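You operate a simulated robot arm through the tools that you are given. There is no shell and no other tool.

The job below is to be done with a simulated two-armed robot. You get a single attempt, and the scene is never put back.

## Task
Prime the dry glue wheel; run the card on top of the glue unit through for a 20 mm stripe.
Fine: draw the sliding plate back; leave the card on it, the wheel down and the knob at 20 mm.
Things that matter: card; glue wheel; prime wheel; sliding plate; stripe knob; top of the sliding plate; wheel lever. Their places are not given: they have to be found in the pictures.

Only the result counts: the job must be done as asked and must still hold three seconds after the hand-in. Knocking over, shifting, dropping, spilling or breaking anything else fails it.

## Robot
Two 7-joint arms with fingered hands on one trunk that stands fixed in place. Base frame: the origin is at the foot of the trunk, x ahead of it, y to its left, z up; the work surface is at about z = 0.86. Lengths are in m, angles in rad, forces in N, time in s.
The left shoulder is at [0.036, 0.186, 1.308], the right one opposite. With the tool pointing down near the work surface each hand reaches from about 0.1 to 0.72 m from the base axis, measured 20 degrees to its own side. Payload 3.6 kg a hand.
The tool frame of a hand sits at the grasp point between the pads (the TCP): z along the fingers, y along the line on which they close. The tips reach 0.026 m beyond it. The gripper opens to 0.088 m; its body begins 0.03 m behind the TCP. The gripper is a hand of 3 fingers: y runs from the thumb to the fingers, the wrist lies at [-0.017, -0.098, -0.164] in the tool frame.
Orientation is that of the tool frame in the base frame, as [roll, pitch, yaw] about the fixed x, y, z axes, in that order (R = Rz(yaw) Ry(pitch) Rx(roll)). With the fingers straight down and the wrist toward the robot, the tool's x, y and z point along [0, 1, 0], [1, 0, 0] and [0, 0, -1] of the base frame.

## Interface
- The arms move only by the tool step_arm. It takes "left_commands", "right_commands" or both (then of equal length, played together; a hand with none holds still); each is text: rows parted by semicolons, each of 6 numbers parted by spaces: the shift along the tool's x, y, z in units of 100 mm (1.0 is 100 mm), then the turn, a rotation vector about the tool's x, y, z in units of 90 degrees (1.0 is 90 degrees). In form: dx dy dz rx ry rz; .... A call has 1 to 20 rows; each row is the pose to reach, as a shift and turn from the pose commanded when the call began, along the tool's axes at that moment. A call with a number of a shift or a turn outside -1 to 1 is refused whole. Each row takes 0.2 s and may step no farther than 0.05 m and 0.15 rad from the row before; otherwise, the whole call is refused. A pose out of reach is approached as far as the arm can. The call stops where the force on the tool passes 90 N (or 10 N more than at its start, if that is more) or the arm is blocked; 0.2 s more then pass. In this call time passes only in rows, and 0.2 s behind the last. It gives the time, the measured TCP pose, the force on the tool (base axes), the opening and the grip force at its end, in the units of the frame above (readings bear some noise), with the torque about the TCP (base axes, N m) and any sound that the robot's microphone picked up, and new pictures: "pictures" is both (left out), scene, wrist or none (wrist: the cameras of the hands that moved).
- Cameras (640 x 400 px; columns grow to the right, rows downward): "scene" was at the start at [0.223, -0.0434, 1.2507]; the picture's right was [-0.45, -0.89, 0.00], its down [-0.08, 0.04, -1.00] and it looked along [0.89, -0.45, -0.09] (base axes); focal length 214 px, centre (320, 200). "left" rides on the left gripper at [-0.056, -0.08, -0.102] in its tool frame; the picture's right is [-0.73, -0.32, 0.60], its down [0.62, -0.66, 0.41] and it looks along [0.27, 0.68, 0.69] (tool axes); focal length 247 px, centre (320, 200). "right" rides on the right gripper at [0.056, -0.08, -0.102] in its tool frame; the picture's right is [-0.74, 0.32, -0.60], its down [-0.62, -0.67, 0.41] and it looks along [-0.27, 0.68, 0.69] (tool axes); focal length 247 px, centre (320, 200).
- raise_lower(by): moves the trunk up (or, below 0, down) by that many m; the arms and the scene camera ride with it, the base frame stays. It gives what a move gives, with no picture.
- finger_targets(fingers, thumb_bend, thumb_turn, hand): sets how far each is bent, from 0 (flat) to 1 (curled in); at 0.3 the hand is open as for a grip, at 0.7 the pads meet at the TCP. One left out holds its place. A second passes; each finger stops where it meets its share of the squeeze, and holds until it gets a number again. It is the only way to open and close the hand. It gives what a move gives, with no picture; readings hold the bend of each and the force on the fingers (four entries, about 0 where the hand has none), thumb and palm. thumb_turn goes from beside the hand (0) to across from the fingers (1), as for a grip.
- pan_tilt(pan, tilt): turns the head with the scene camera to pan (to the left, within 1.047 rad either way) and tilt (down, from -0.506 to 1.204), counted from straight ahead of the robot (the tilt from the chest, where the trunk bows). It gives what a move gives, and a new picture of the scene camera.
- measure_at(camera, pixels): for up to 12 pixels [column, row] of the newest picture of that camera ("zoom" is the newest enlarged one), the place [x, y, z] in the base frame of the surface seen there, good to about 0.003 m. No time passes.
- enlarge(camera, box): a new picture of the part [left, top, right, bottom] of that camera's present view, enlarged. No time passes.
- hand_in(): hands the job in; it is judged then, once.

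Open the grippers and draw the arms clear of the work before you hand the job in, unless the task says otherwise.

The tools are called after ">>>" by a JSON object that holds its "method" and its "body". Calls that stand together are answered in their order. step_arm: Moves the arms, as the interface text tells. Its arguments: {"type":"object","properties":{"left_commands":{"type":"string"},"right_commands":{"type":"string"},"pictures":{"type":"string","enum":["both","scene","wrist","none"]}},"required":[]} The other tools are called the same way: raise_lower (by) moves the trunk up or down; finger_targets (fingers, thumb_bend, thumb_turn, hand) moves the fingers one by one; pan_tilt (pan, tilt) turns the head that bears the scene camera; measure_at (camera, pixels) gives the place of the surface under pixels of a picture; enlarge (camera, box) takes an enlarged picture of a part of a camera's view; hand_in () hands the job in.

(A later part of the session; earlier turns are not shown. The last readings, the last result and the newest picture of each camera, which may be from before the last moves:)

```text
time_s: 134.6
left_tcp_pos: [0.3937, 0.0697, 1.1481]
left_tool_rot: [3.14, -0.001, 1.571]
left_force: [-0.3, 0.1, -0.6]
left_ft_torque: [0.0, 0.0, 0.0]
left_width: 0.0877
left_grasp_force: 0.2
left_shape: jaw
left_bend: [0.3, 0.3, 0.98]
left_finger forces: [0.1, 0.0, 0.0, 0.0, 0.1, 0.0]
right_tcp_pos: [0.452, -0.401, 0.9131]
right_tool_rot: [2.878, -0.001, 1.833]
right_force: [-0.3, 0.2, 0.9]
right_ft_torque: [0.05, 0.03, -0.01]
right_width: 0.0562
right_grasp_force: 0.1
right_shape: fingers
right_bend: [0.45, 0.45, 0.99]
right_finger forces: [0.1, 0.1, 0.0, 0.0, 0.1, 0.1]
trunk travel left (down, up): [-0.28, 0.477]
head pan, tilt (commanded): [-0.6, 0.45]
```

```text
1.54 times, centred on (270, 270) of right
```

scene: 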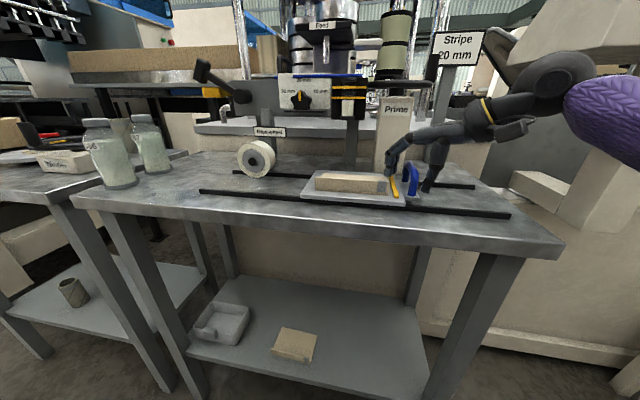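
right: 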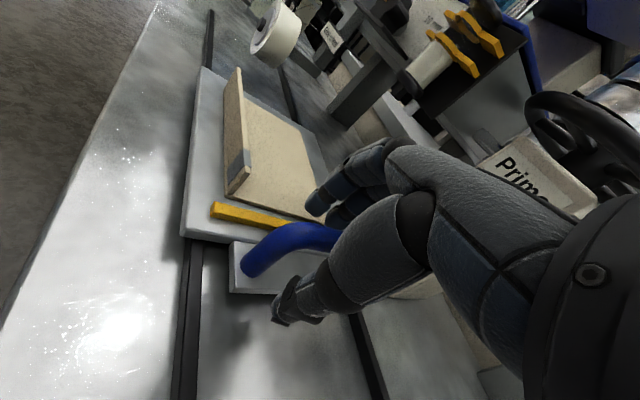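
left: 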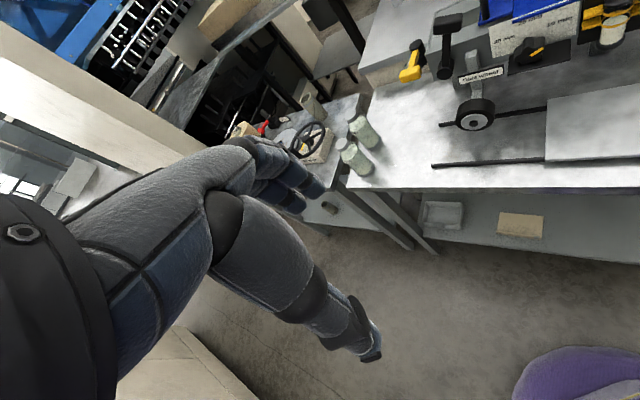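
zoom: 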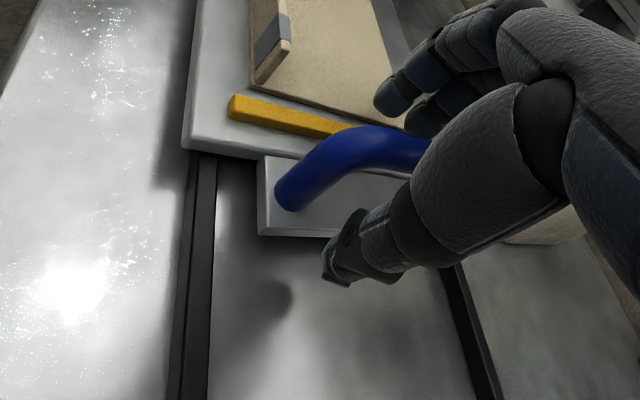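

Fingers are on the left of the handle bar, thumb on the right. I close on the bar.

>>> {"method": "finger_targets", "body": {"hand": "right", "fingers": 0.68, "thumb_bend": 0.68}}

>>> {"method": "enlarge", "body": {"camera": "scene", "box": [320, 110, 450, 220]}}

>>> {"method": "enlarge", "body": {"camera": "right", "box": [140, 140, 400, 400]}}

```text
time_s: 135.6
left_tcp_pos: [0.3942, 0.0694, 1.1475]
left_tool_rot: [-3.14, 0.002, 1.571]
left_force: [-0.3, 0.5, 0.3]
left_ft_torque: [0.01, 0.02, -0.02]
left_width: 0.0878
left_grasp_force: 0.1
left_shape: jaw
left_bend: [0.3, 0.3, 0.98]
left_finger forces: [0.0, 0.0, 0.1, 0.1, 0.0, 0.0]
right_tcp_pos: [0.4516, -0.4021, 0.9133]
right_tool_rot: [2.878, 0.0, 1.835]
right_force: [1.2, 0.3, -1.5]
right_ft_torque: [0.03, 0.01, 0.02]
right_width: 0.0092
right_grasp_force: 1.0
right_shape: fingers
right_bend: [0.67, 0.67, 1.0]
right_finger forces: [0.0, 1.4, 0.0, 0.0, 1.1, 0.0]
trunk travel left (down, up): [-0.28, 0.477]
head pan, tilt (commanded): [-0.6, 0.45]
```

```text
3.64 times, centred on (385, 165) of scene
```

zoom: 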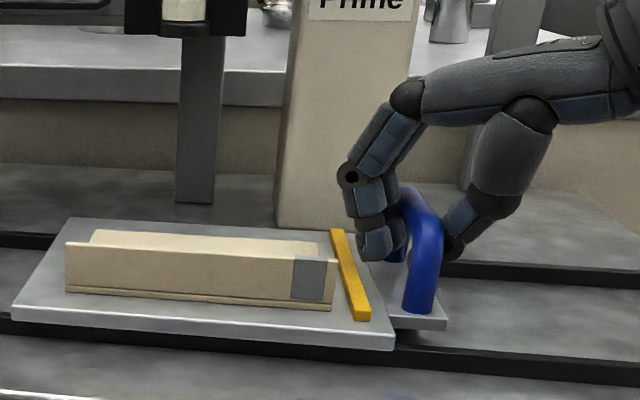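

```text
1.54 times, centred on (270, 270) of right
```

zoom: 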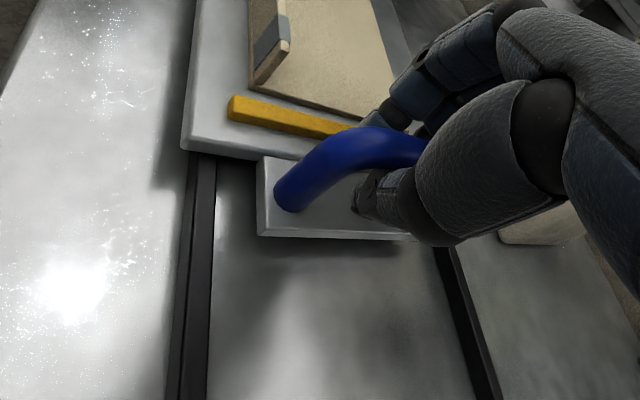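

The bar is held between thumb and fingers. I tighten slightly and push the plate left along the rails by 10 cm.

>>> {"method": "finger_targets", "body": {"hand": "right", "fingers": 0.74, "thumb_bend": 0.74}}

>>> {"method": "step_arm", "body": {"right_commands": "0.1 0.167 0.045 0 0 0; 0.2 0.335 0.09 0 0 0; 0.3 0.502 0.134 0 0 0; 0.4 0.669 0.179 0 0 0; 0.5 0.8365 0.224 0 0 0", "pictures": "both"}}

>>> {"method": "enlarge", "body": {"camera": "scene", "box": [220, 110, 430, 240]}}

```text
time_s: 136.6
left_tcp_pos: [0.3972, 0.069, 1.1482]
left_tool_rot: [-3.14, 0.001, 1.57]
left_force: [0.3, 0.1, -0.1]
left_ft_torque: [-0.01, 0.0, -0.01]
left_width: 0.0877
left_grasp_force: 0.0
left_shape: jaw
left_bend: [0.3, 0.3, 0.98]
left_finger forces: [0.0, 0.1, 0.0, 0.1, 0.1, 0.1]
right_tcp_pos: [0.452, -0.4014, 0.9125]
right_tool_rot: [2.879, -0.002, 1.836]
right_force: [4.0, 3.2, -7.7]
right_ft_torque: [0.02, 0.09, 0.24]
right_width: 0.0032
right_grasp_force: 9.8
right_shape: fingers
right_bend: [0.72, 0.71, 1.0]
right_finger forces: [0.0, 12.8, 0.1, 0.1, 7.3, 0.1]
trunk travel left (down, up): [-0.28, 0.477]
head pan, tilt (commanded): [-0.6, 0.45]
```

```text
time_s: 137.8
left_tcp_pos: [0.3954, 0.0697, 1.1482]
left_tool_rot: [-3.14, 0.001, 1.573]
left_force: [-0.1, 0.8, 0.2]
left_ft_torque: [-0.01, 0.01, -0.03]
left_width: 0.0877
left_grasp_force: 0.0
left_shape: jaw
left_bend: [0.3, 0.3, 0.98]
left_finger forces: [0.0, 0.1, 0.0, 0.0, 0.0, 0.0]
right_tcp_pos: [0.5233, -0.3308, 0.9139]
right_tool_rot: [2.882, -0.002, 1.831]
right_force: [0.5, 1.8, -8.8]
right_ft_torque: [0.05, 0.0, 0.21]
right_width: 0.0033
right_grasp_force: 9.8
right_shape: fingers
right_bend: [0.72, 0.71, 1.0]
right_finger forces: [0.0, 10.5, 0.0, 0.1, 8.6, 0.1]
trunk travel left (down, up): [-0.28, 0.477]
head pan, tilt (commanded): [-0.6, 0.45]
```

scene: 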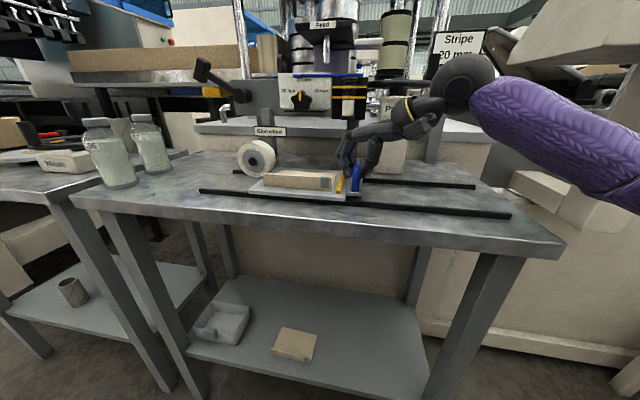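
right: 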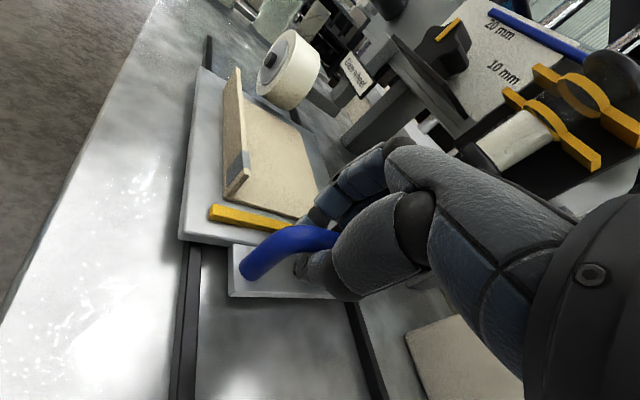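

```text
3.05 times, centred on (325, 175) of scene
```

zoom: 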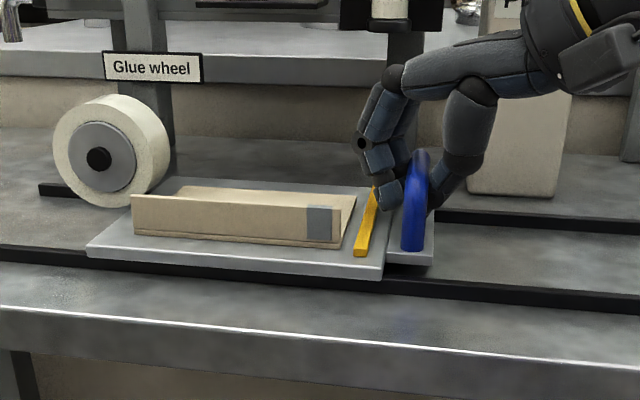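

The plate runs smoothly and the card's lip passes in front of the wheel. I measure the label, bracket and wheel edges to know how far the hand can go.

>>> {"method": "measure_at", "body": {"camera": "zoom", "pixels": [[200, 67], [106, 67], [165, 67], [160, 110], [165, 30], [165, 165], [130, 110], [150, 180], [100, 195], [110, 100], [140, 200], [135, 235]]}}

>>> {"method": "enlarge", "body": {"camera": "right", "box": [180, 20, 400, 260]}}

```text
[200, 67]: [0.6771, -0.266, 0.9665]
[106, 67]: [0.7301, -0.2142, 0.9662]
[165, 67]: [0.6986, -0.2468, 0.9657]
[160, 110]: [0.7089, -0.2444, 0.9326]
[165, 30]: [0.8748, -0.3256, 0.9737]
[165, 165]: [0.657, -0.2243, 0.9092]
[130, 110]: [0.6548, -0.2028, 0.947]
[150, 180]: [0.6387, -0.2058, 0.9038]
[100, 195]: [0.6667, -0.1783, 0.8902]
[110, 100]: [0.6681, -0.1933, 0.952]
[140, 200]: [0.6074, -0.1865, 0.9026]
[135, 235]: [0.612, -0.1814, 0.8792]
```

```text
1.67 times, centred on (290, 140) of right
```

zoom: 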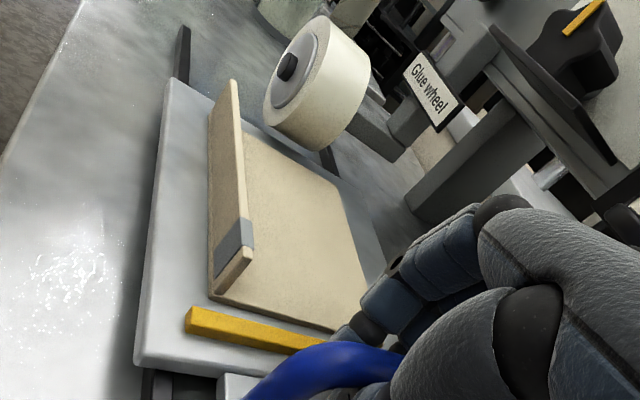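

The wheel is now right at the card's left edge with the lip safely in front of it. I push another 10 cm at the same pace.

>>> {"method": "step_arm", "body": {"right_commands": "0.1 0.167 0.045 0 0 0; 0.2 0.335 0.09 0 0 0; 0.3 0.502 0.134 0 0 0; 0.4 0.669 0.179 0 0 0; 0.5 0.8365 0.224 0 0 0", "pictures": "both"}}

>>> {"method": "enlarge", "body": {"camera": "scene", "box": [220, 100, 400, 220]}}

>>> {"method": "enlarge", "body": {"camera": "right", "box": [160, 40, 400, 280]}}

```text
time_s: 139.0
left_tcp_pos: [0.3958, 0.0701, 1.1473]
left_tool_rot: [-3.141, 0.0, 1.573]
left_force: [0.2, 0.2, -0.5]
left_ft_torque: [-0.03, 0.03, -0.03]
left_width: 0.0878
left_grasp_force: 0.2
left_shape: jaw
left_bend: [0.3, 0.3, 0.98]
left_finger forces: [0.0, 0.1, 0.0, 0.0, 0.0, 0.1]
right_tcp_pos: [0.5954, -0.2584, 0.9147]
right_tool_rot: [2.879, 0.0, 1.834]
right_force: [3.0, 0.7, -7.5]
right_ft_torque: [0.08, 0.01, 0.17]
right_width: 0.0037
right_grasp_force: 9.3
right_shape: fingers
right_bend: [0.72, 0.7, 1.0]
right_finger forces: [0.1, 10.1, 0.1, 0.0, 8.6, 0.0]
trunk travel left (down, up): [-0.28, 0.477]
head pan, tilt (commanded): [-0.6, 0.45]
```

scene: 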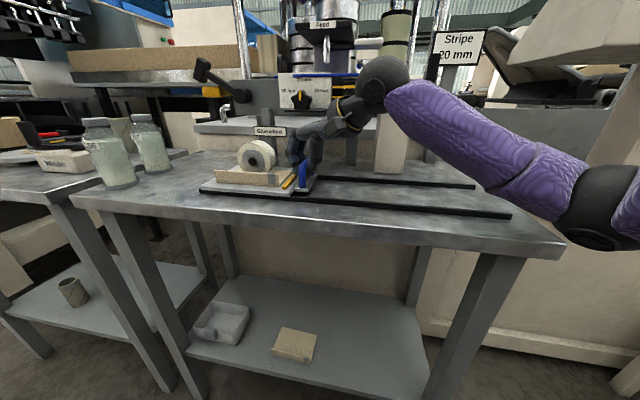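
right: 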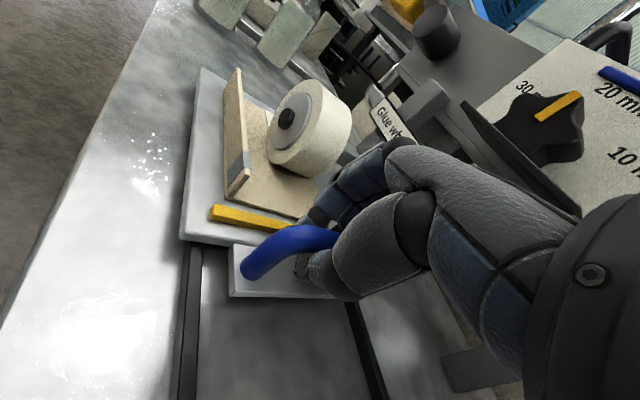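

```text
3.33 times, centred on (310, 160) of scene
```

zoom: 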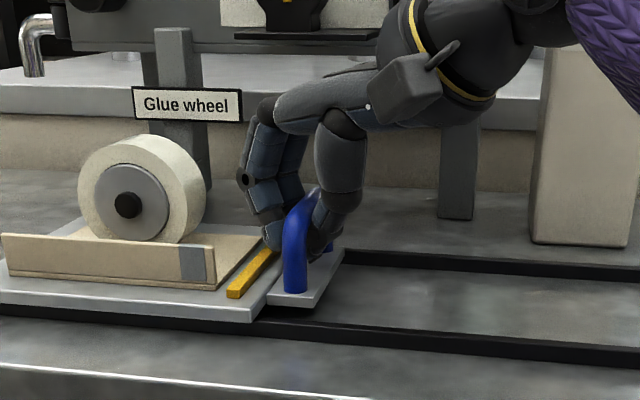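

```text
1.67 times, centred on (280, 160) of right
```

zoom: 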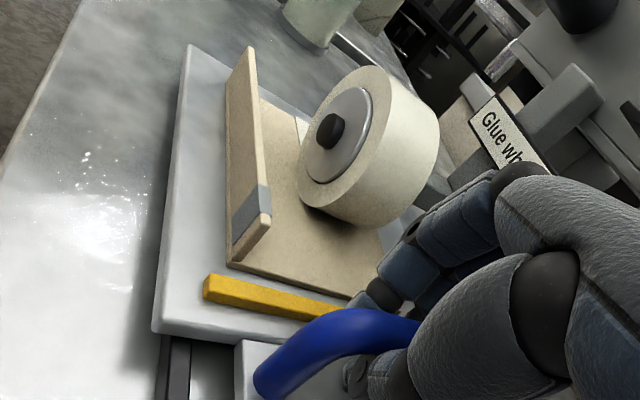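

The wheel is rolling on the card (a lighter stripe shows beside it). I push 2 cm further with this grip, keeping the fingers clear of the wheel.

>>> {"method": "step_arm", "body": {"right_commands": "0.05 0.084 0.022 0 0 0; 0.1 0.167 0.045 0 0 0; 0.1 0.167 0.045 0 0 0", "pictures": "both"}}

>>> {"method": "enlarge", "body": {"camera": "scene", "box": [220, 100, 400, 220]}}

>>> {"method": "enlarge", "body": {"camera": "right", "box": [160, 40, 400, 280]}}

```text
time_s: 139.8
left_tcp_pos: [0.3965, 0.069, 1.1476]
left_tool_rot: [-3.14, 0.001, 1.57]
left_force: [-0.2, 0.6, 1.1]
left_ft_torque: [-0.02, -0.03, 0.01]
left_width: 0.0876
left_grasp_force: 0.1
left_shape: jaw
left_bend: [0.3, 0.3, 0.98]
left_finger forces: [0.0, 0.0, 0.0, 0.0, 0.0, 0.1]
right_tcp_pos: [0.609, -0.2459, 0.9143]
right_tool_rot: [2.881, 0.0, 1.834]
right_force: [1.3, -0.2, -8.6]
right_ft_torque: [0.05, 0.01, 0.16]
right_width: 0.0036
right_grasp_force: 8.9
right_shape: fingers
right_bend: [0.72, 0.7, 1.0]
right_finger forces: [0.1, 9.3, 0.0, 0.0, 8.8, 0.0]
trunk travel left (down, up): [-0.28, 0.477]
head pan, tilt (commanded): [-0.6, 0.45]
```

scene: 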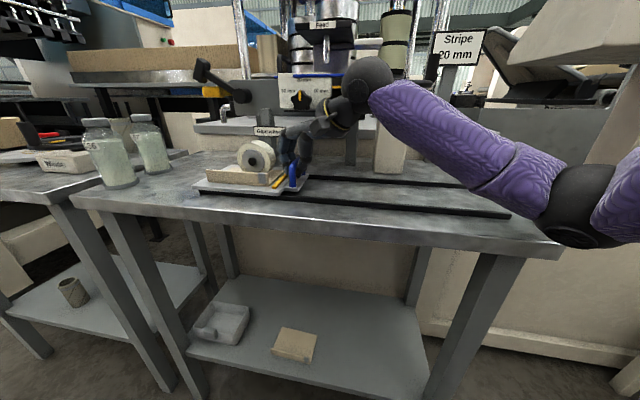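
right: 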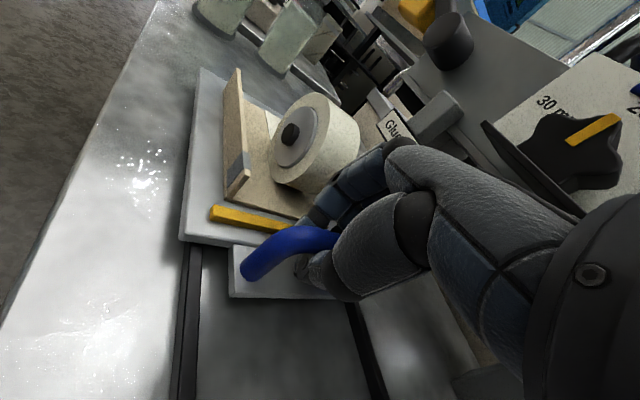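

```text
3.33 times, centred on (310, 160) of scene
```

zoom: 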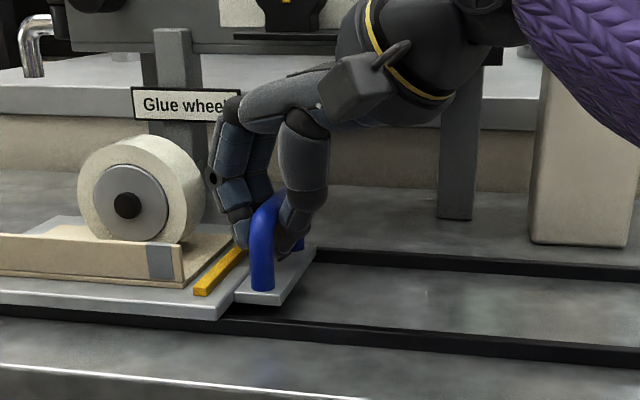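

```text
1.67 times, centred on (280, 160) of right
```

zoom: 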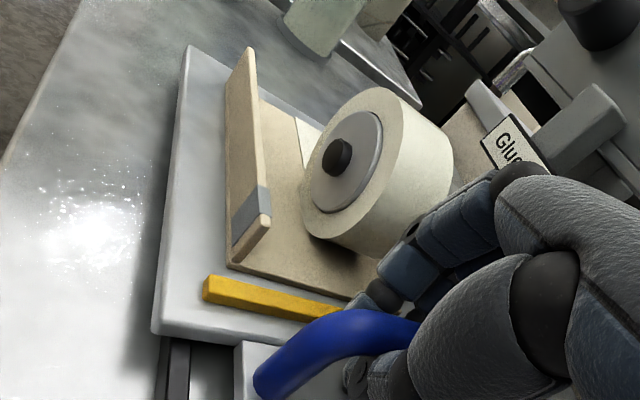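

A white stripe is visible on the card beside the wheel. The fingers are now close to the wheel, so for the last stretch I will push from the right side only: open the thumb, lift off the bar, and set the closed fingertips to the right of the handle.

>>> {"method": "finger_targets", "body": {"hand": "right", "thumb_bend": 0.4}}

>>> {"method": "step_arm", "body": {"right_commands": "0 0.06 -0.22 0 0 0; 0 0.12 -0.44 0 0 0; 0 0.168 -0.628 0 0 0; -0.12 -0.02 -0.68 0 0 0; -0.25 -0.25 -0.74 0 0 0; -0.25 -0.25 -0.74 0 0 0", "pictures": "both"}}

>>> {"method": "enlarge", "body": {"camera": "scene", "box": [220, 100, 400, 220]}}

>>> {"method": "enlarge", "body": {"camera": "right", "box": [140, 80, 400, 340]}}

```text
time_s: 140.8
left_tcp_pos: [0.394, 0.0697, 1.1484]
left_tool_rot: [3.142, 0.001, 1.571]
left_force: [-0.3, -0.7, -1.2]
left_ft_torque: [-0.03, -0.01, 0.03]
left_width: 0.0879
left_grasp_force: 0.0
left_shape: jaw
left_bend: [0.3, 0.3, 0.98]
left_finger forces: [0.0, 0.0, 0.1, 0.1, 0.0, 0.0]
right_tcp_pos: [0.6069, -0.2446, 0.9144]
right_tool_rot: [2.879, 0.0, 1.834]
right_force: [0.0, -0.4, -0.1]
right_ft_torque: [0.0, -0.02, 0.02]
right_width: 0.0283
right_grasp_force: 0.0
right_shape: fingers
right_bend: [0.74, 0.4, 0.99]
right_finger forces: [0.1, 0.0, 0.0, 0.1, 0.0, 0.1]
trunk travel left (down, up): [-0.28, 0.477]
head pan, tilt (commanded): [-0.6, 0.45]
```

```text
time_s: 142.2
left_tcp_pos: [0.3964, 0.0691, 1.1482]
left_tool_rot: [-3.138, 0.001, 1.572]
left_force: [0.4, -0.1, 0.5]
left_ft_torque: [-0.02, 0.02, 0.0]
left_width: 0.0878
left_grasp_force: 0.1
left_shape: jaw
left_bend: [0.3, 0.3, 0.98]
left_finger forces: [0.0, 0.0, 0.1, 0.0, 0.0, 0.1]
right_tcp_pos: [0.5727, -0.2818, 0.9796]
right_tool_rot: [2.878, -0.003, 1.837]
right_force: [0.6, 0.2, 0.8]
right_ft_torque: [-0.03, 0.01, 0.01]
right_width: 0.0286
right_grasp_force: 0.0
right_shape: fingers
right_bend: [0.74, 0.4, 0.99]
right_finger forces: [0.0, 0.0, 0.1, 0.0, 0.0, 0.1]
trunk travel left (down, up): [-0.28, 0.477]
head pan, tilt (commanded): [-0.6, 0.45]
```

scene: 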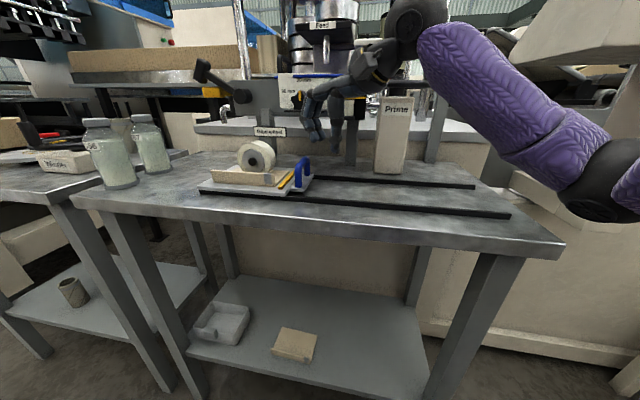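
right: 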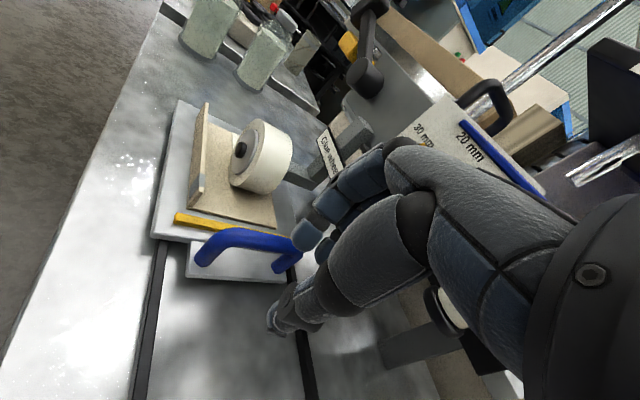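

```text
3.33 times, centred on (310, 160) of scene
```

zoom: 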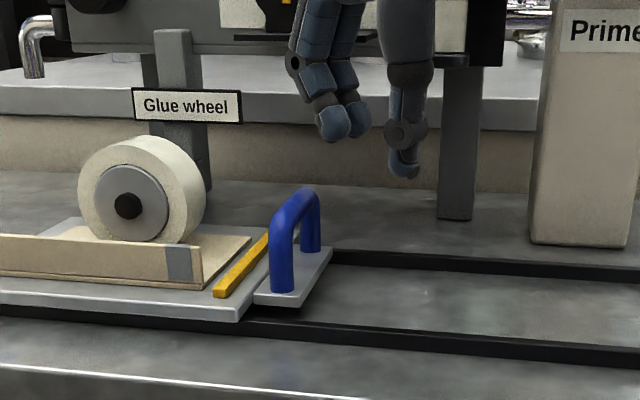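

```text
1.54 times, centred on (270, 210) of right
```

zoom: 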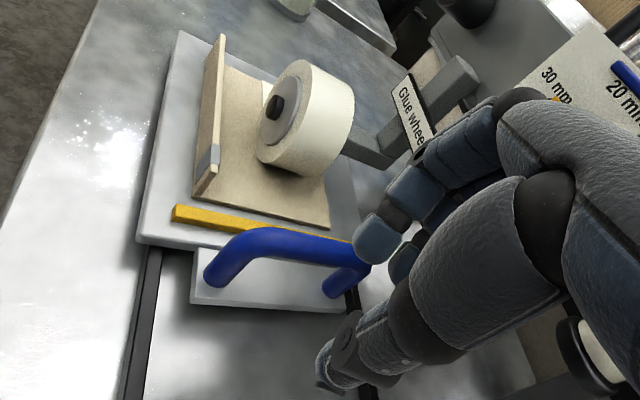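

The plate stays put. I close the thumb, lower the fingertips to the right of the handle, and push another 3 cm.

>>> {"method": "finger_targets", "body": {"hand": "right", "fingers": 0.74, "thumb_bend": 0.72}}

>>> {"method": "step_arm", "body": {"right_commands": "0 -0.06 0.22 0 0 0; 0 -0.12 0.44 0 0 0; 0 -0.167 0.624 0 0 0; 0 -0.167 0.624 0 0 0", "pictures": "both"}}

>>> {"method": "enlarge", "body": {"camera": "scene", "box": [220, 100, 400, 220]}}

>>> {"method": "enlarge", "body": {"camera": "right", "box": [140, 80, 400, 340]}}

```text
time_s: 143.2
left_tcp_pos: [0.3951, 0.0688, 1.149]
left_tool_rot: [-3.141, -0.002, 1.572]
left_force: [0.7, 0.1, 0.4]
left_ft_torque: [0.01, -0.02, 0.02]
left_width: 0.0878
left_grasp_force: 0.0
left_shape: jaw
left_bend: [0.3, 0.3, 0.98]
left_finger forces: [0.0, 0.0, 0.1, 0.0, 0.0, 0.1]
right_tcp_pos: [0.5725, -0.2814, 0.9806]
right_tool_rot: [2.879, -0.002, 1.834]
right_force: [-0.9, 0.4, 0.2]
right_ft_torque: [0.03, 0.02, -0.03]
right_width: 0.0
right_grasp_force: 0.1
right_shape: fingers
right_bend: [0.74, 0.71, 1.0]
right_finger forces: [0.0, 0.2, 0.0, 0.1, 0.0, 0.0]
trunk travel left (down, up): [-0.28, 0.477]
head pan, tilt (commanded): [-0.6, 0.45]
```

```text
time_s: 144.2
left_tcp_pos: [0.3951, 0.0697, 1.1483]
left_tool_rot: [-3.141, 0.0, 1.572]
left_force: [0.2, 0.4, 0.6]
left_ft_torque: [-0.01, 0.0, -0.01]
left_width: 0.0875
left_grasp_force: 0.1
left_shape: jaw
left_bend: [0.3, 0.3, 0.98]
left_finger forces: [0.0, 0.0, 0.0, 0.1, 0.0, 0.0]
right_tcp_pos: [0.5723, -0.2815, 0.9153]
right_tool_rot: [2.878, 0.0, 1.834]
right_force: [0.6, -0.5, -0.8]
right_ft_torque: [-0.01, 0.0, 0.05]
right_width: 0.0001
right_grasp_force: 0.1
right_shape: fingers
right_bend: [0.74, 0.71, 1.0]
right_finger forces: [0.0, 0.0, 0.0, 0.0, 0.0, 0.0]
trunk travel left (down, up): [-0.28, 0.477]
head pan, tilt (commanded): [-0.6, 0.45]
```

scene: 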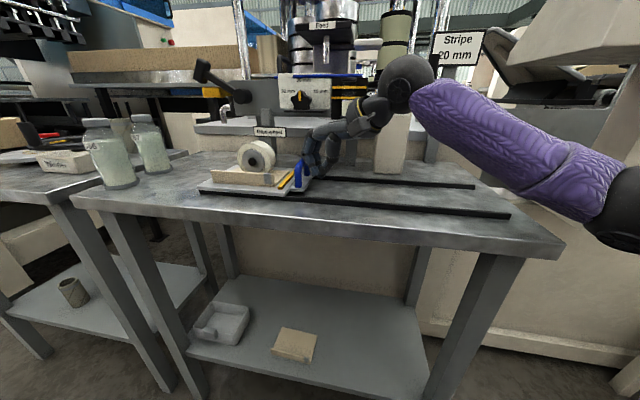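
right: 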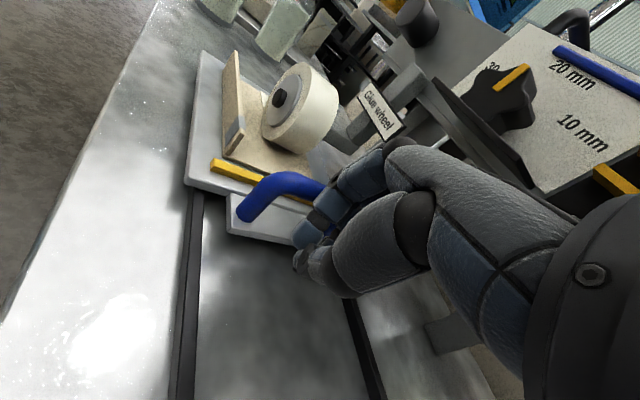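

```text
3.33 times, centred on (310, 160) of scene
```

zoom: 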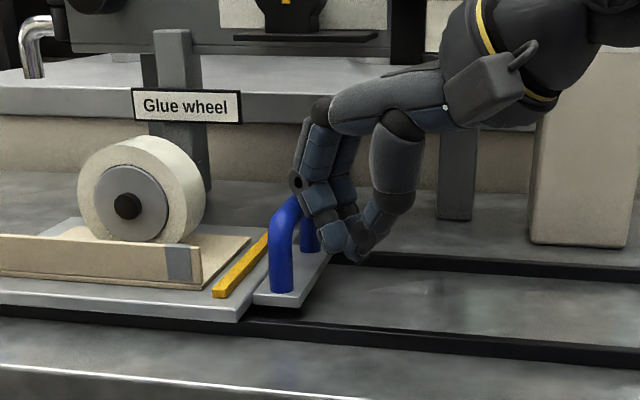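

```text
1.54 times, centred on (270, 210) of right
```

zoom: 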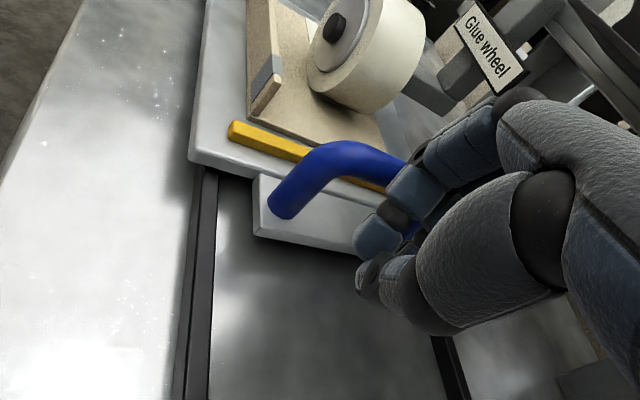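

The closed fingertips are right of the handle. I push left in small steps.

>>> {"method": "step_arm", "body": {"right_commands": "0.05 0.084 0.022 0 0 0; 0.1 0.167 0.045 0 0 0; 0.15 0.251 0.067 0 0 0; 0.2 0.335 0.09 0 0 0", "pictures": "both"}}

>>> {"method": "enlarge", "body": {"camera": "scene", "box": [200, 100, 380, 220]}}

>>> {"method": "enlarge", "body": {"camera": "right", "box": [140, 40, 400, 300]}}

```text
time_s: 145.2
left_tcp_pos: [0.3948, 0.0699, 1.1488]
left_tool_rot: [-3.139, 0.0, 1.571]
left_force: [0.4, -0.6, 0.7]
left_ft_torque: [-0.02, -0.01, 0.01]
left_width: 0.0877
left_grasp_force: 0.0
left_shape: jaw
left_bend: [0.3, 0.3, 0.98]
left_finger forces: [0.1, 0.1, 0.0, 0.0, 0.1, 0.0]
right_tcp_pos: [0.5998, -0.253, 0.9158]
right_tool_rot: [2.879, -0.001, 1.835]
right_force: [-0.8, 0.0, 0.4]
right_ft_torque: [0.02, 0.01, 0.0]
right_width: 0.0002
right_grasp_force: 0.0
right_shape: fingers
right_bend: [0.74, 0.71, 1.0]
right_finger forces: [0.0, 0.1, 0.0, 0.0, 0.0, 0.1]
trunk travel left (down, up): [-0.28, 0.477]
head pan, tilt (commanded): [-0.6, 0.45]
```

scene: 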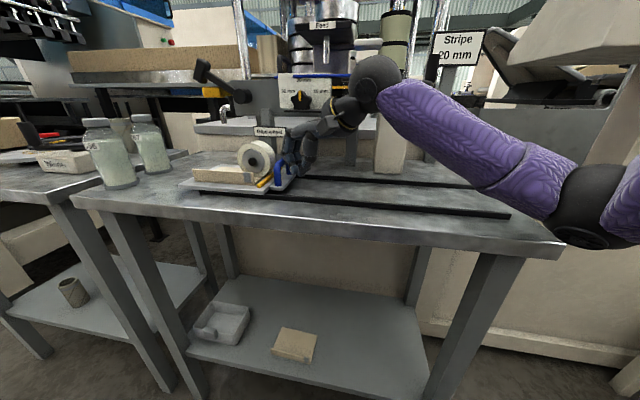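
right: 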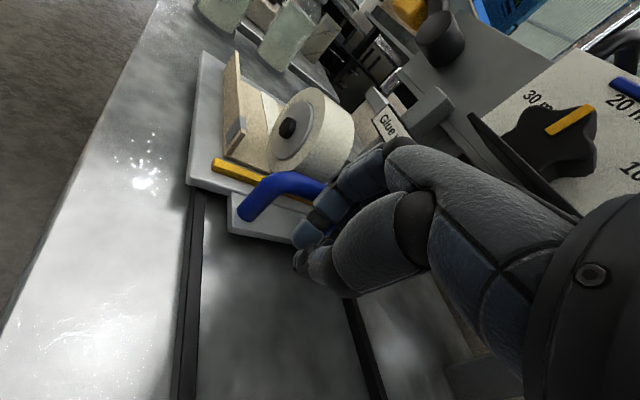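

```text
3.33 times, centred on (290, 160) of scene
```

zoom: 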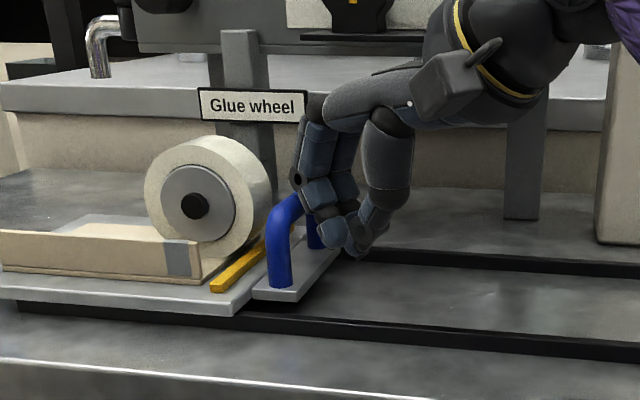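

```text
1.54 times, centred on (270, 170) of right
```

zoom: 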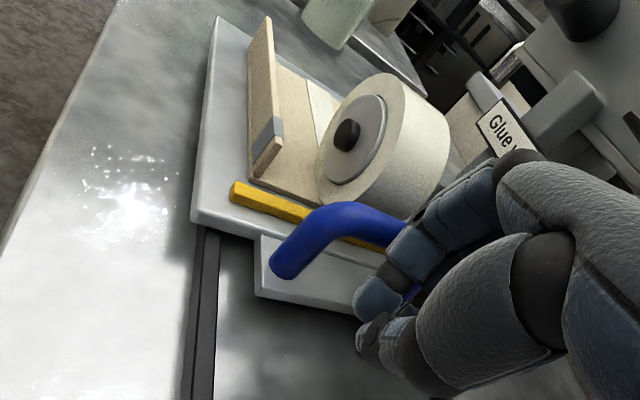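

The plate is nearly fully in: the wheel is close to the card's right end and a clean white stripe shows. I push a final 12 mm.

>>> {"method": "step_arm", "body": {"right_commands": "0.03 0.05 0.013 0 0 0; 0.06 0.1 0.027 0 0 0; 0.06 0.1 0.027 0 0 0", "pictures": "both"}}

>>> {"method": "enlarge", "body": {"camera": "scene", "box": [200, 100, 380, 220]}}

>>> {"method": "enlarge", "body": {"camera": "right", "box": [140, 40, 400, 300]}}

```text
time_s: 146.0
left_tcp_pos: [0.3942, 0.0703, 1.1488]
left_tool_rot: [3.141, 0.0, 1.571]
left_force: [0.0, 0.2, -0.1]
left_ft_torque: [-0.02, 0.01, -0.01]
left_width: 0.0876
left_grasp_force: 0.1
left_shape: jaw
left_bend: [0.3, 0.3, 0.98]
left_finger forces: [0.1, 0.1, 0.0, 0.0, 0.0, 0.1]
right_tcp_pos: [0.6092, -0.2441, 0.9163]
right_tool_rot: [2.876, -0.001, 1.834]
right_force: [0.5, -0.7, 0.4]
right_ft_torque: [0.0, -0.02, -0.01]
right_width: 0.0
right_grasp_force: 0.2
right_shape: fingers
right_bend: [0.74, 0.71, 1.0]
right_finger forces: [0.0, 0.0, 0.1, 0.0, 0.0, 0.0]
trunk travel left (down, up): [-0.28, 0.477]
head pan, tilt (commanded): [-0.6, 0.45]
```

scene: 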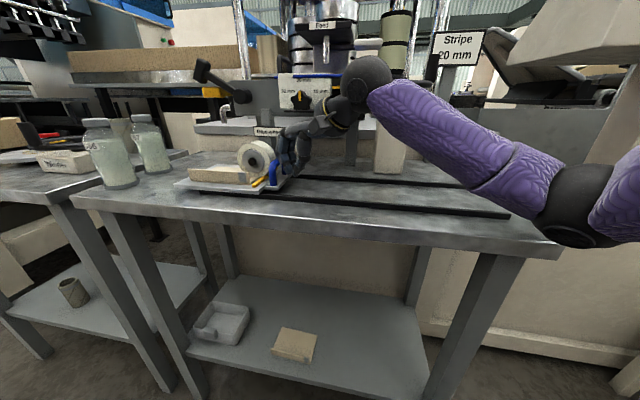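
right: 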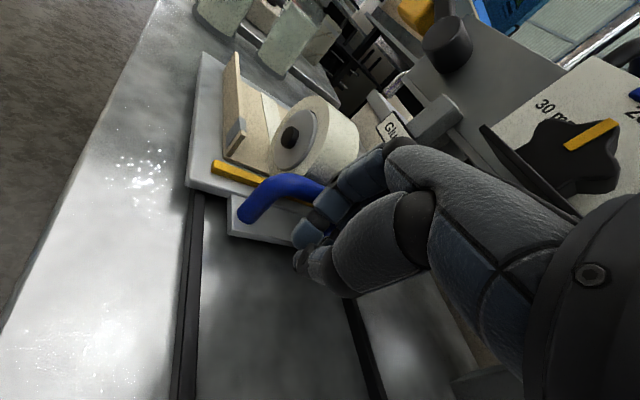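

```text
3.33 times, centred on (290, 160) of scene
```

zoom: 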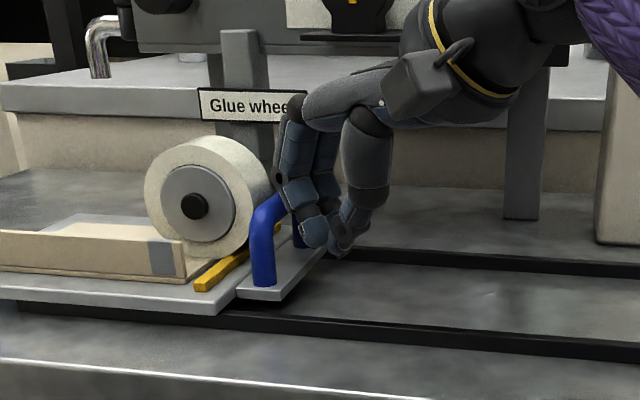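

```text
1.54 times, centred on (270, 170) of right
```

zoom: 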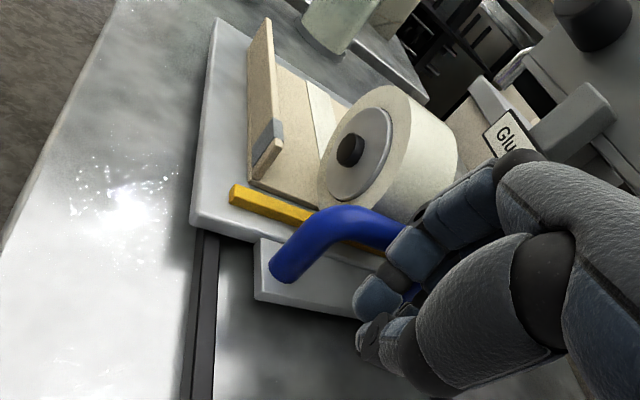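

The wheel has reached the card's right end. Now the plate must be drawn back; there is no room left of the handle for fingers, so I place the closed fingertips on top of the handle bar and will drag it by pressing.

>>> {"method": "step_arm", "body": {"right_commands": "-0.04 -0.067 -0.018 0 0 0; -0.04 -0.002 -0.259 0 0 0; -0.04 0.062 -0.501 0 0 0; 0.02 0.163 -0.474 0 0 0; 0.08 0.263 -0.447 0 0 0; 0.08 0.218 -0.28 0 0 0; 0.08 0.203 -0.222 0 0 0", "pictures": "both"}}

>>> {"method": "enlarge", "body": {"camera": "scene", "box": [200, 100, 380, 220]}}

```text
time_s: 147.6
left_tcp_pos: [0.3948, 0.0696, 1.1487]
left_tool_rot: [-3.139, 0.001, 1.571]
left_force: [0.7, -0.1, 0.0]
left_ft_torque: [-0.03, 0.02, -0.02]
left_width: 0.0876
left_grasp_force: 0.2
left_shape: jaw
left_bend: [0.3, 0.3, 0.98]
left_finger forces: [0.1, 0.0, 0.1, 0.0, 0.0, 0.0]
right_tcp_pos: [0.6212, -0.2332, 0.942]
right_tool_rot: [2.877, 0.001, 1.835]
right_force: [0.5, -0.2, 0.0]
right_ft_torque: [0.0, 0.01, -0.01]
right_width: 0.0
right_grasp_force: 0.1
right_shape: fingers
right_bend: [0.74, 0.71, 1.0]
right_finger forces: [0.1, 0.1, 0.1, 0.1, 0.0, 0.0]
trunk travel left (down, up): [-0.28, 0.477]
head pan, tilt (commanded): [-0.6, 0.45]
```

scene: 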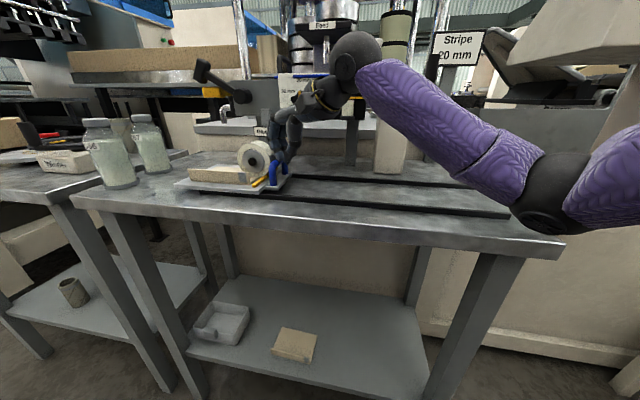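
right: 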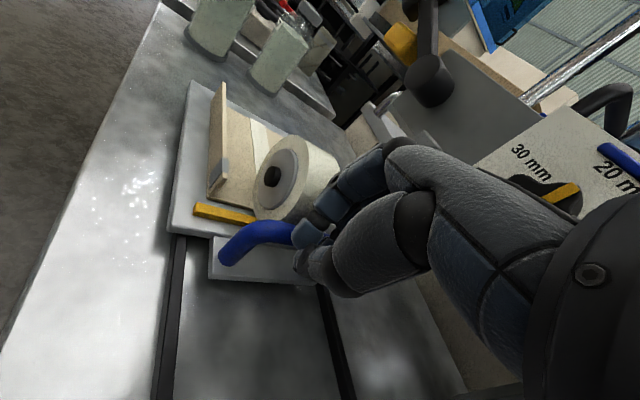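

```text
3.33 times, centred on (290, 160) of scene
```

zoom: 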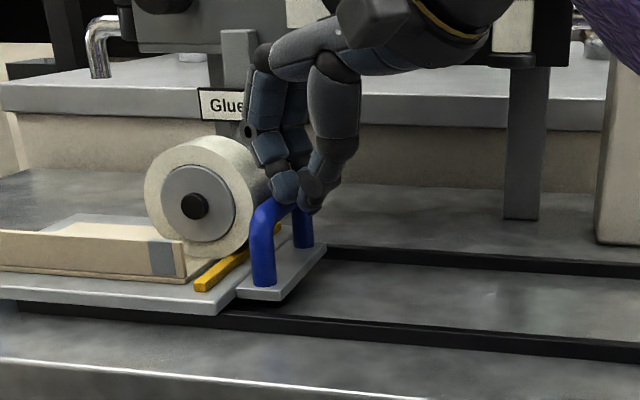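

No contact yet; I lower a few millimetres more to press on the bar.

>>> {"method": "step_arm", "body": {"right_commands": "0 -0.01 0.039 0 0 0; 0 -0.021 0.077 0 0 0; 0 -0.031 0.116 0 0 0", "pictures": "both"}}

>>> {"method": "enlarge", "body": {"camera": "right", "box": [140, 60, 400, 320]}}

```text
time_s: 148.4
left_tcp_pos: [0.3955, 0.0687, 1.1488]
left_tool_rot: [-3.142, 0.0, 1.57]
left_force: [-1.1, -0.7, 0.3]
left_ft_torque: [0.0, 0.01, -0.01]
left_width: 0.0875
left_grasp_force: 0.0
left_shape: jaw
left_bend: [0.3, 0.3, 0.98]
left_finger forces: [0.0, 0.1, 0.0, 0.1, 0.0, 0.0]
right_tcp_pos: [0.6199, -0.2339, 0.9303]
right_tool_rot: [2.877, -0.002, 1.834]
right_force: [-1.1, -0.1, 1.0]
right_ft_torque: [0.02, -0.01, 0.01]
right_width: 0.0
right_grasp_force: 0.5
right_shape: fingers
right_bend: [0.74, 0.71, 1.0]
right_finger forces: [0.5, 0.0, 0.1, 0.0, 0.0, 0.0]
trunk travel left (down, up): [-0.28, 0.477]
head pan, tilt (commanded): [-0.6, 0.45]
```

scene: 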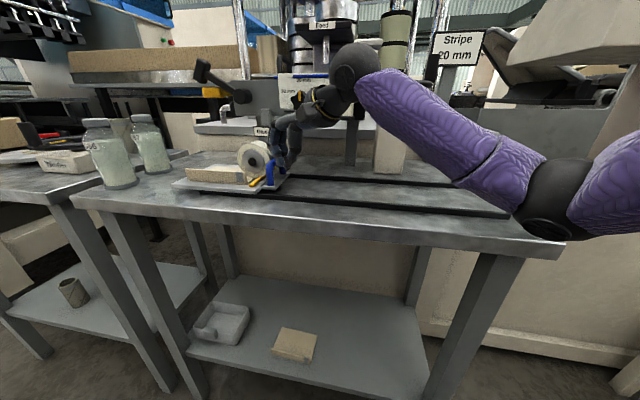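
right: 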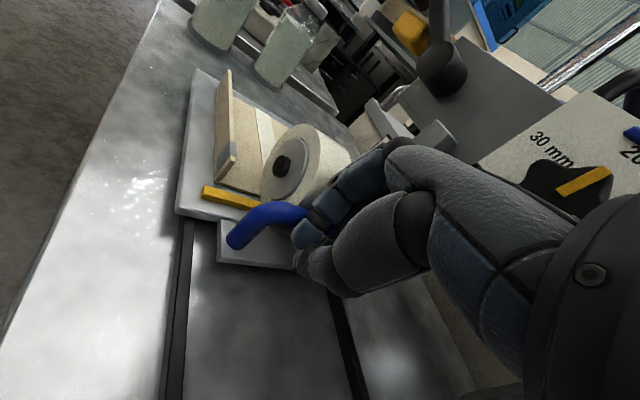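

```text
1.54 times, centred on (270, 190) of right
```

zoom: 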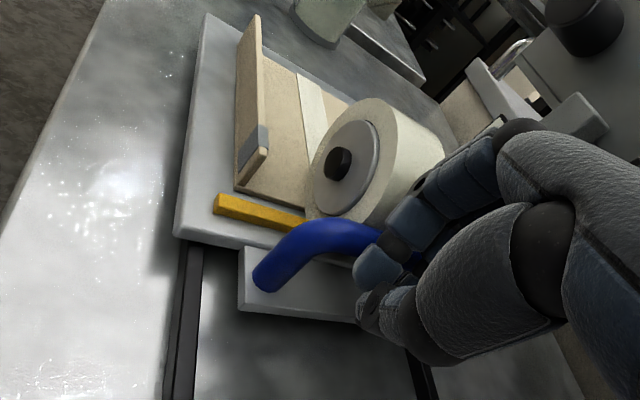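

The stripe is clearly visible now, and the plate slid fully in. For pulling I will hook the front end of the handle, in front of the wheel. I lift the hand and measure handle, wheel and stop positions.

>>> {"method": "step_arm", "body": {"right_commands": "-0.05 -0.06 -0.2 0 0 0; -0.1 0.0 -0.45 0 0 0; -0.15 0.0 -0.75 0 0 0; -0.15 0.0 -0.75 0 0 0", "pictures": "both"}}

>>> {"method": "enlarge", "body": {"camera": "scene", "box": [210, 130, 320, 210]}}

>>> {"method": "measure_at", "body": {"camera": "zoom", "pixels": [[345, 240], [330, 330], [410, 200], [310, 220], [240, 280], [280, 310], [220, 330], [330, 270], [150, 330], [390, 330], [250, 200], [370, 190]]}}

```text
time_s: 149.4
left_tcp_pos: [0.3956, 0.0692, 1.1487]
left_tool_rot: [-3.139, -0.001, 1.571]
left_force: [-1.1, 0.0, -0.1]
left_ft_torque: [0.0, -0.01, 0.01]
left_width: 0.0875
left_grasp_force: 0.1
left_shape: jaw
left_bend: [0.3, 0.3, 0.98]
left_finger forces: [0.1, 0.0, 0.0, 0.0, 0.0, 0.1]
right_tcp_pos: [0.6061, -0.2526, 1.0015]
right_tool_rot: [2.878, -0.001, 1.833]
right_force: [1.2, -0.1, -0.6]
right_ft_torque: [0.01, 0.0, -0.03]
right_width: 0.0
right_grasp_force: 0.1
right_shape: fingers
right_bend: [0.74, 0.71, 1.0]
right_finger forces: [0.0, 0.0, 0.0, 0.1, 0.0, 0.1]
trunk travel left (down, up): [-0.28, 0.477]
head pan, tilt (commanded): [-0.6, 0.45]
```

scene: 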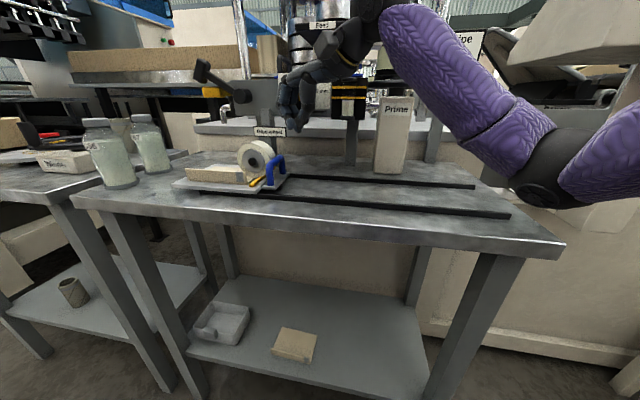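
right: 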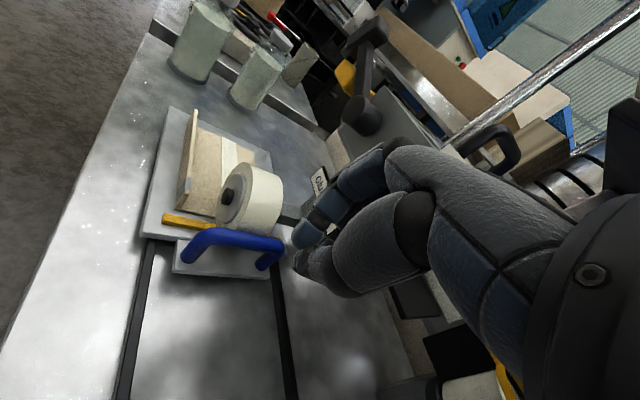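

```text
5.00 times, centred on (265, 170) of scene
```

zoom: 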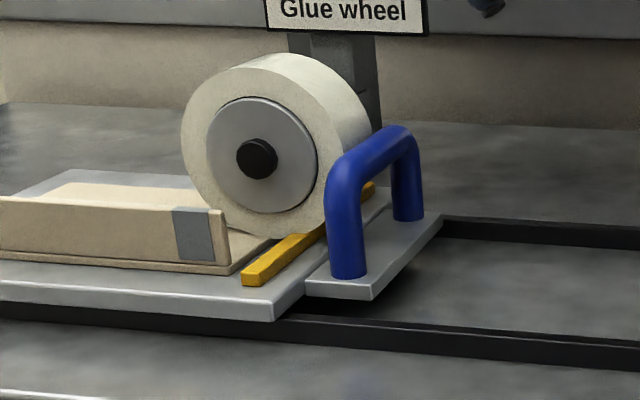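

```text
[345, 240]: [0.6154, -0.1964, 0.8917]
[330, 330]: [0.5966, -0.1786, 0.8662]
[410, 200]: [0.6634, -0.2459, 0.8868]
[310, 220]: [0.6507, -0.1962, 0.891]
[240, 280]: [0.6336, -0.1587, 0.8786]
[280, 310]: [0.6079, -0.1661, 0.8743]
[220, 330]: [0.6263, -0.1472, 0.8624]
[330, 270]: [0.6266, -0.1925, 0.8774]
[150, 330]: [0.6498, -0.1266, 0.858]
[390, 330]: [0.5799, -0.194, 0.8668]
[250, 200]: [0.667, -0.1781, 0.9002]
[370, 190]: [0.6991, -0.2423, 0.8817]
```

The handle is at u≈0.297, right against the wheel; there is just room left of its front leg. I turn the hand square to the rails, open it, and move over the handle's front end.

>>> {"method": "step_arm", "body": {"right_commands": "0.1 0.0 0.0 0.0237 -0.0237 -0.0701; 0.2 0.0 0.0 0.0473 -0.0473 -0.1401; 0.3 0.0 0.0 0.071 -0.071 -0.2102; 0.437 0.005 0.05 0.0946 -0.0946 -0.2802; 0.437 0.009 0.1 0.1183 -0.1183 -0.3503; 0.437 0.009 0.1 0.1183 -0.1183 -0.3503", "pictures": "none"}}

>>> {"method": "finger_targets", "body": {"hand": "right", "fingers": 0.45, "thumb_bend": 0.45}}

>>> {"method": "enlarge", "body": {"camera": "scene", "box": [220, 80, 380, 210]}}

>>> {"method": "enlarge", "body": {"camera": "right", "box": [100, 60, 420, 380]}}

```text
time_s: 150.8
left_tcp_pos: [0.3949, 0.0695, 1.1495]
left_tool_rot: [-3.141, 0.0, 1.571]
left_force: [-0.6, -0.2, 0.8]
left_ft_torque: [0.02, 0.0, -0.01]
left_width: 0.0876
left_grasp_force: 0.0
left_shape: jaw
left_bend: [0.3, 0.3, 0.98]
left_finger forces: [0.0, 0.0, 0.0, 0.0, 0.0, 0.0]
right_tcp_pos: [0.5967, -0.2095, 0.9941]
right_tool_rot: [-3.139, 0.261, 2.359]
right_force: [0.9, 0.4, 0.9]
right_ft_torque: [0.02, -0.04, 0.0]
right_width: 0.0001
right_grasp_force: 0.0
right_shape: fingers
right_bend: [0.74, 0.71, 1.0]
right_finger forces: [0.0, 0.0, 0.0, 0.0, 0.0, 0.1]
trunk travel left (down, up): [-0.28, 0.477]
head pan, tilt (commanded): [-0.6, 0.45]
```

```text
time_s: 151.8
left_tcp_pos: [0.3948, 0.0692, 1.1495]
left_tool_rot: [-3.139, -0.001, 1.57]
left_force: [-0.1, -0.3, 0.1]
left_ft_torque: [-0.01, -0.04, 0.0]
left_width: 0.0877
left_grasp_force: 0.0
left_shape: jaw
left_bend: [0.3, 0.3, 0.98]
left_finger forces: [0.0, 0.1, 0.0, 0.1, 0.1, 0.0]
right_tcp_pos: [0.598, -0.2104, 0.993]
right_tool_rot: [3.139, 0.261, 2.358]
right_force: [-0.4, 0.6, -0.6]
right_ft_torque: [-0.01, 0.01, 0.01]
right_width: 0.0553
right_grasp_force: 0.0
right_shape: fingers
right_bend: [0.45, 0.45, 0.99]
right_finger forces: [0.0, 0.1, 0.0, 0.0, 0.0, 0.1]
trunk travel left (down, up): [-0.28, 0.477]
head pan, tilt (commanded): [-0.6, 0.45]
```

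```text
3.08 times, centred on (300, 145) of scene
```

zoom: 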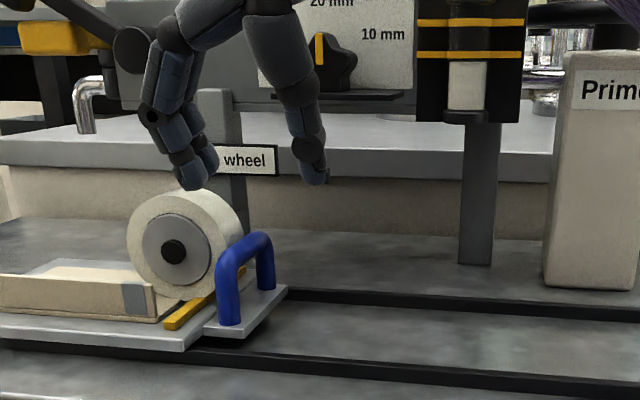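

```text
1.25 times, centred on (260, 220) of right
```

zoom: 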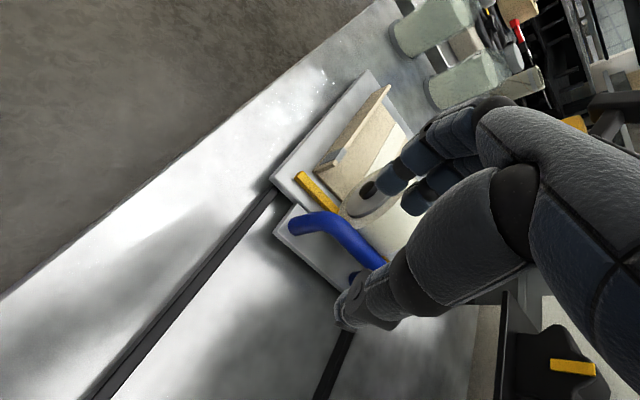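

I measure where the fingertips are before lowering them beside the wheel.

>>> {"method": "enlarge", "body": {"camera": "scene", "box": [220, 80, 380, 210]}}

>>> {"method": "measure_at", "body": {"camera": "zoom", "pixels": [[190, 182], [205, 165], [165, 130], [315, 178], [305, 150], [235, 300], [255, 255], [228, 280], [240, 265], [215, 165]]}}

```text
3.08 times, centred on (300, 145) of scene
```

zoom: 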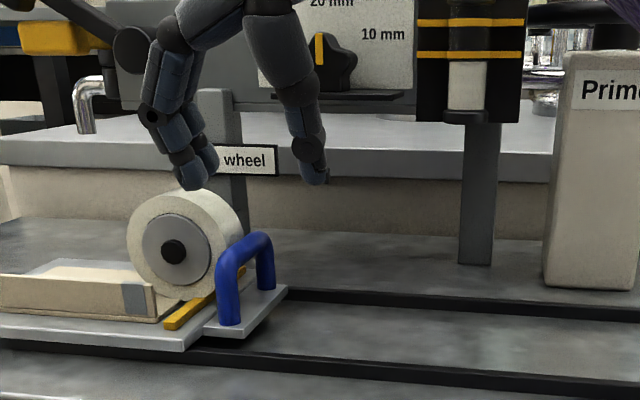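

```text
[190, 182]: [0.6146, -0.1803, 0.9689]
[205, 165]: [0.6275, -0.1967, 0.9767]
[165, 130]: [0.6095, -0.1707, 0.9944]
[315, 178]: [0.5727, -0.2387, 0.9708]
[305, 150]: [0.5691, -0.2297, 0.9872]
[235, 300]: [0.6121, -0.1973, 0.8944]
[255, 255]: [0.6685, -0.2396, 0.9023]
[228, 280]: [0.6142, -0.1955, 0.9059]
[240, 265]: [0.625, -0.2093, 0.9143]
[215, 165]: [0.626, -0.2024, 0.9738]
```

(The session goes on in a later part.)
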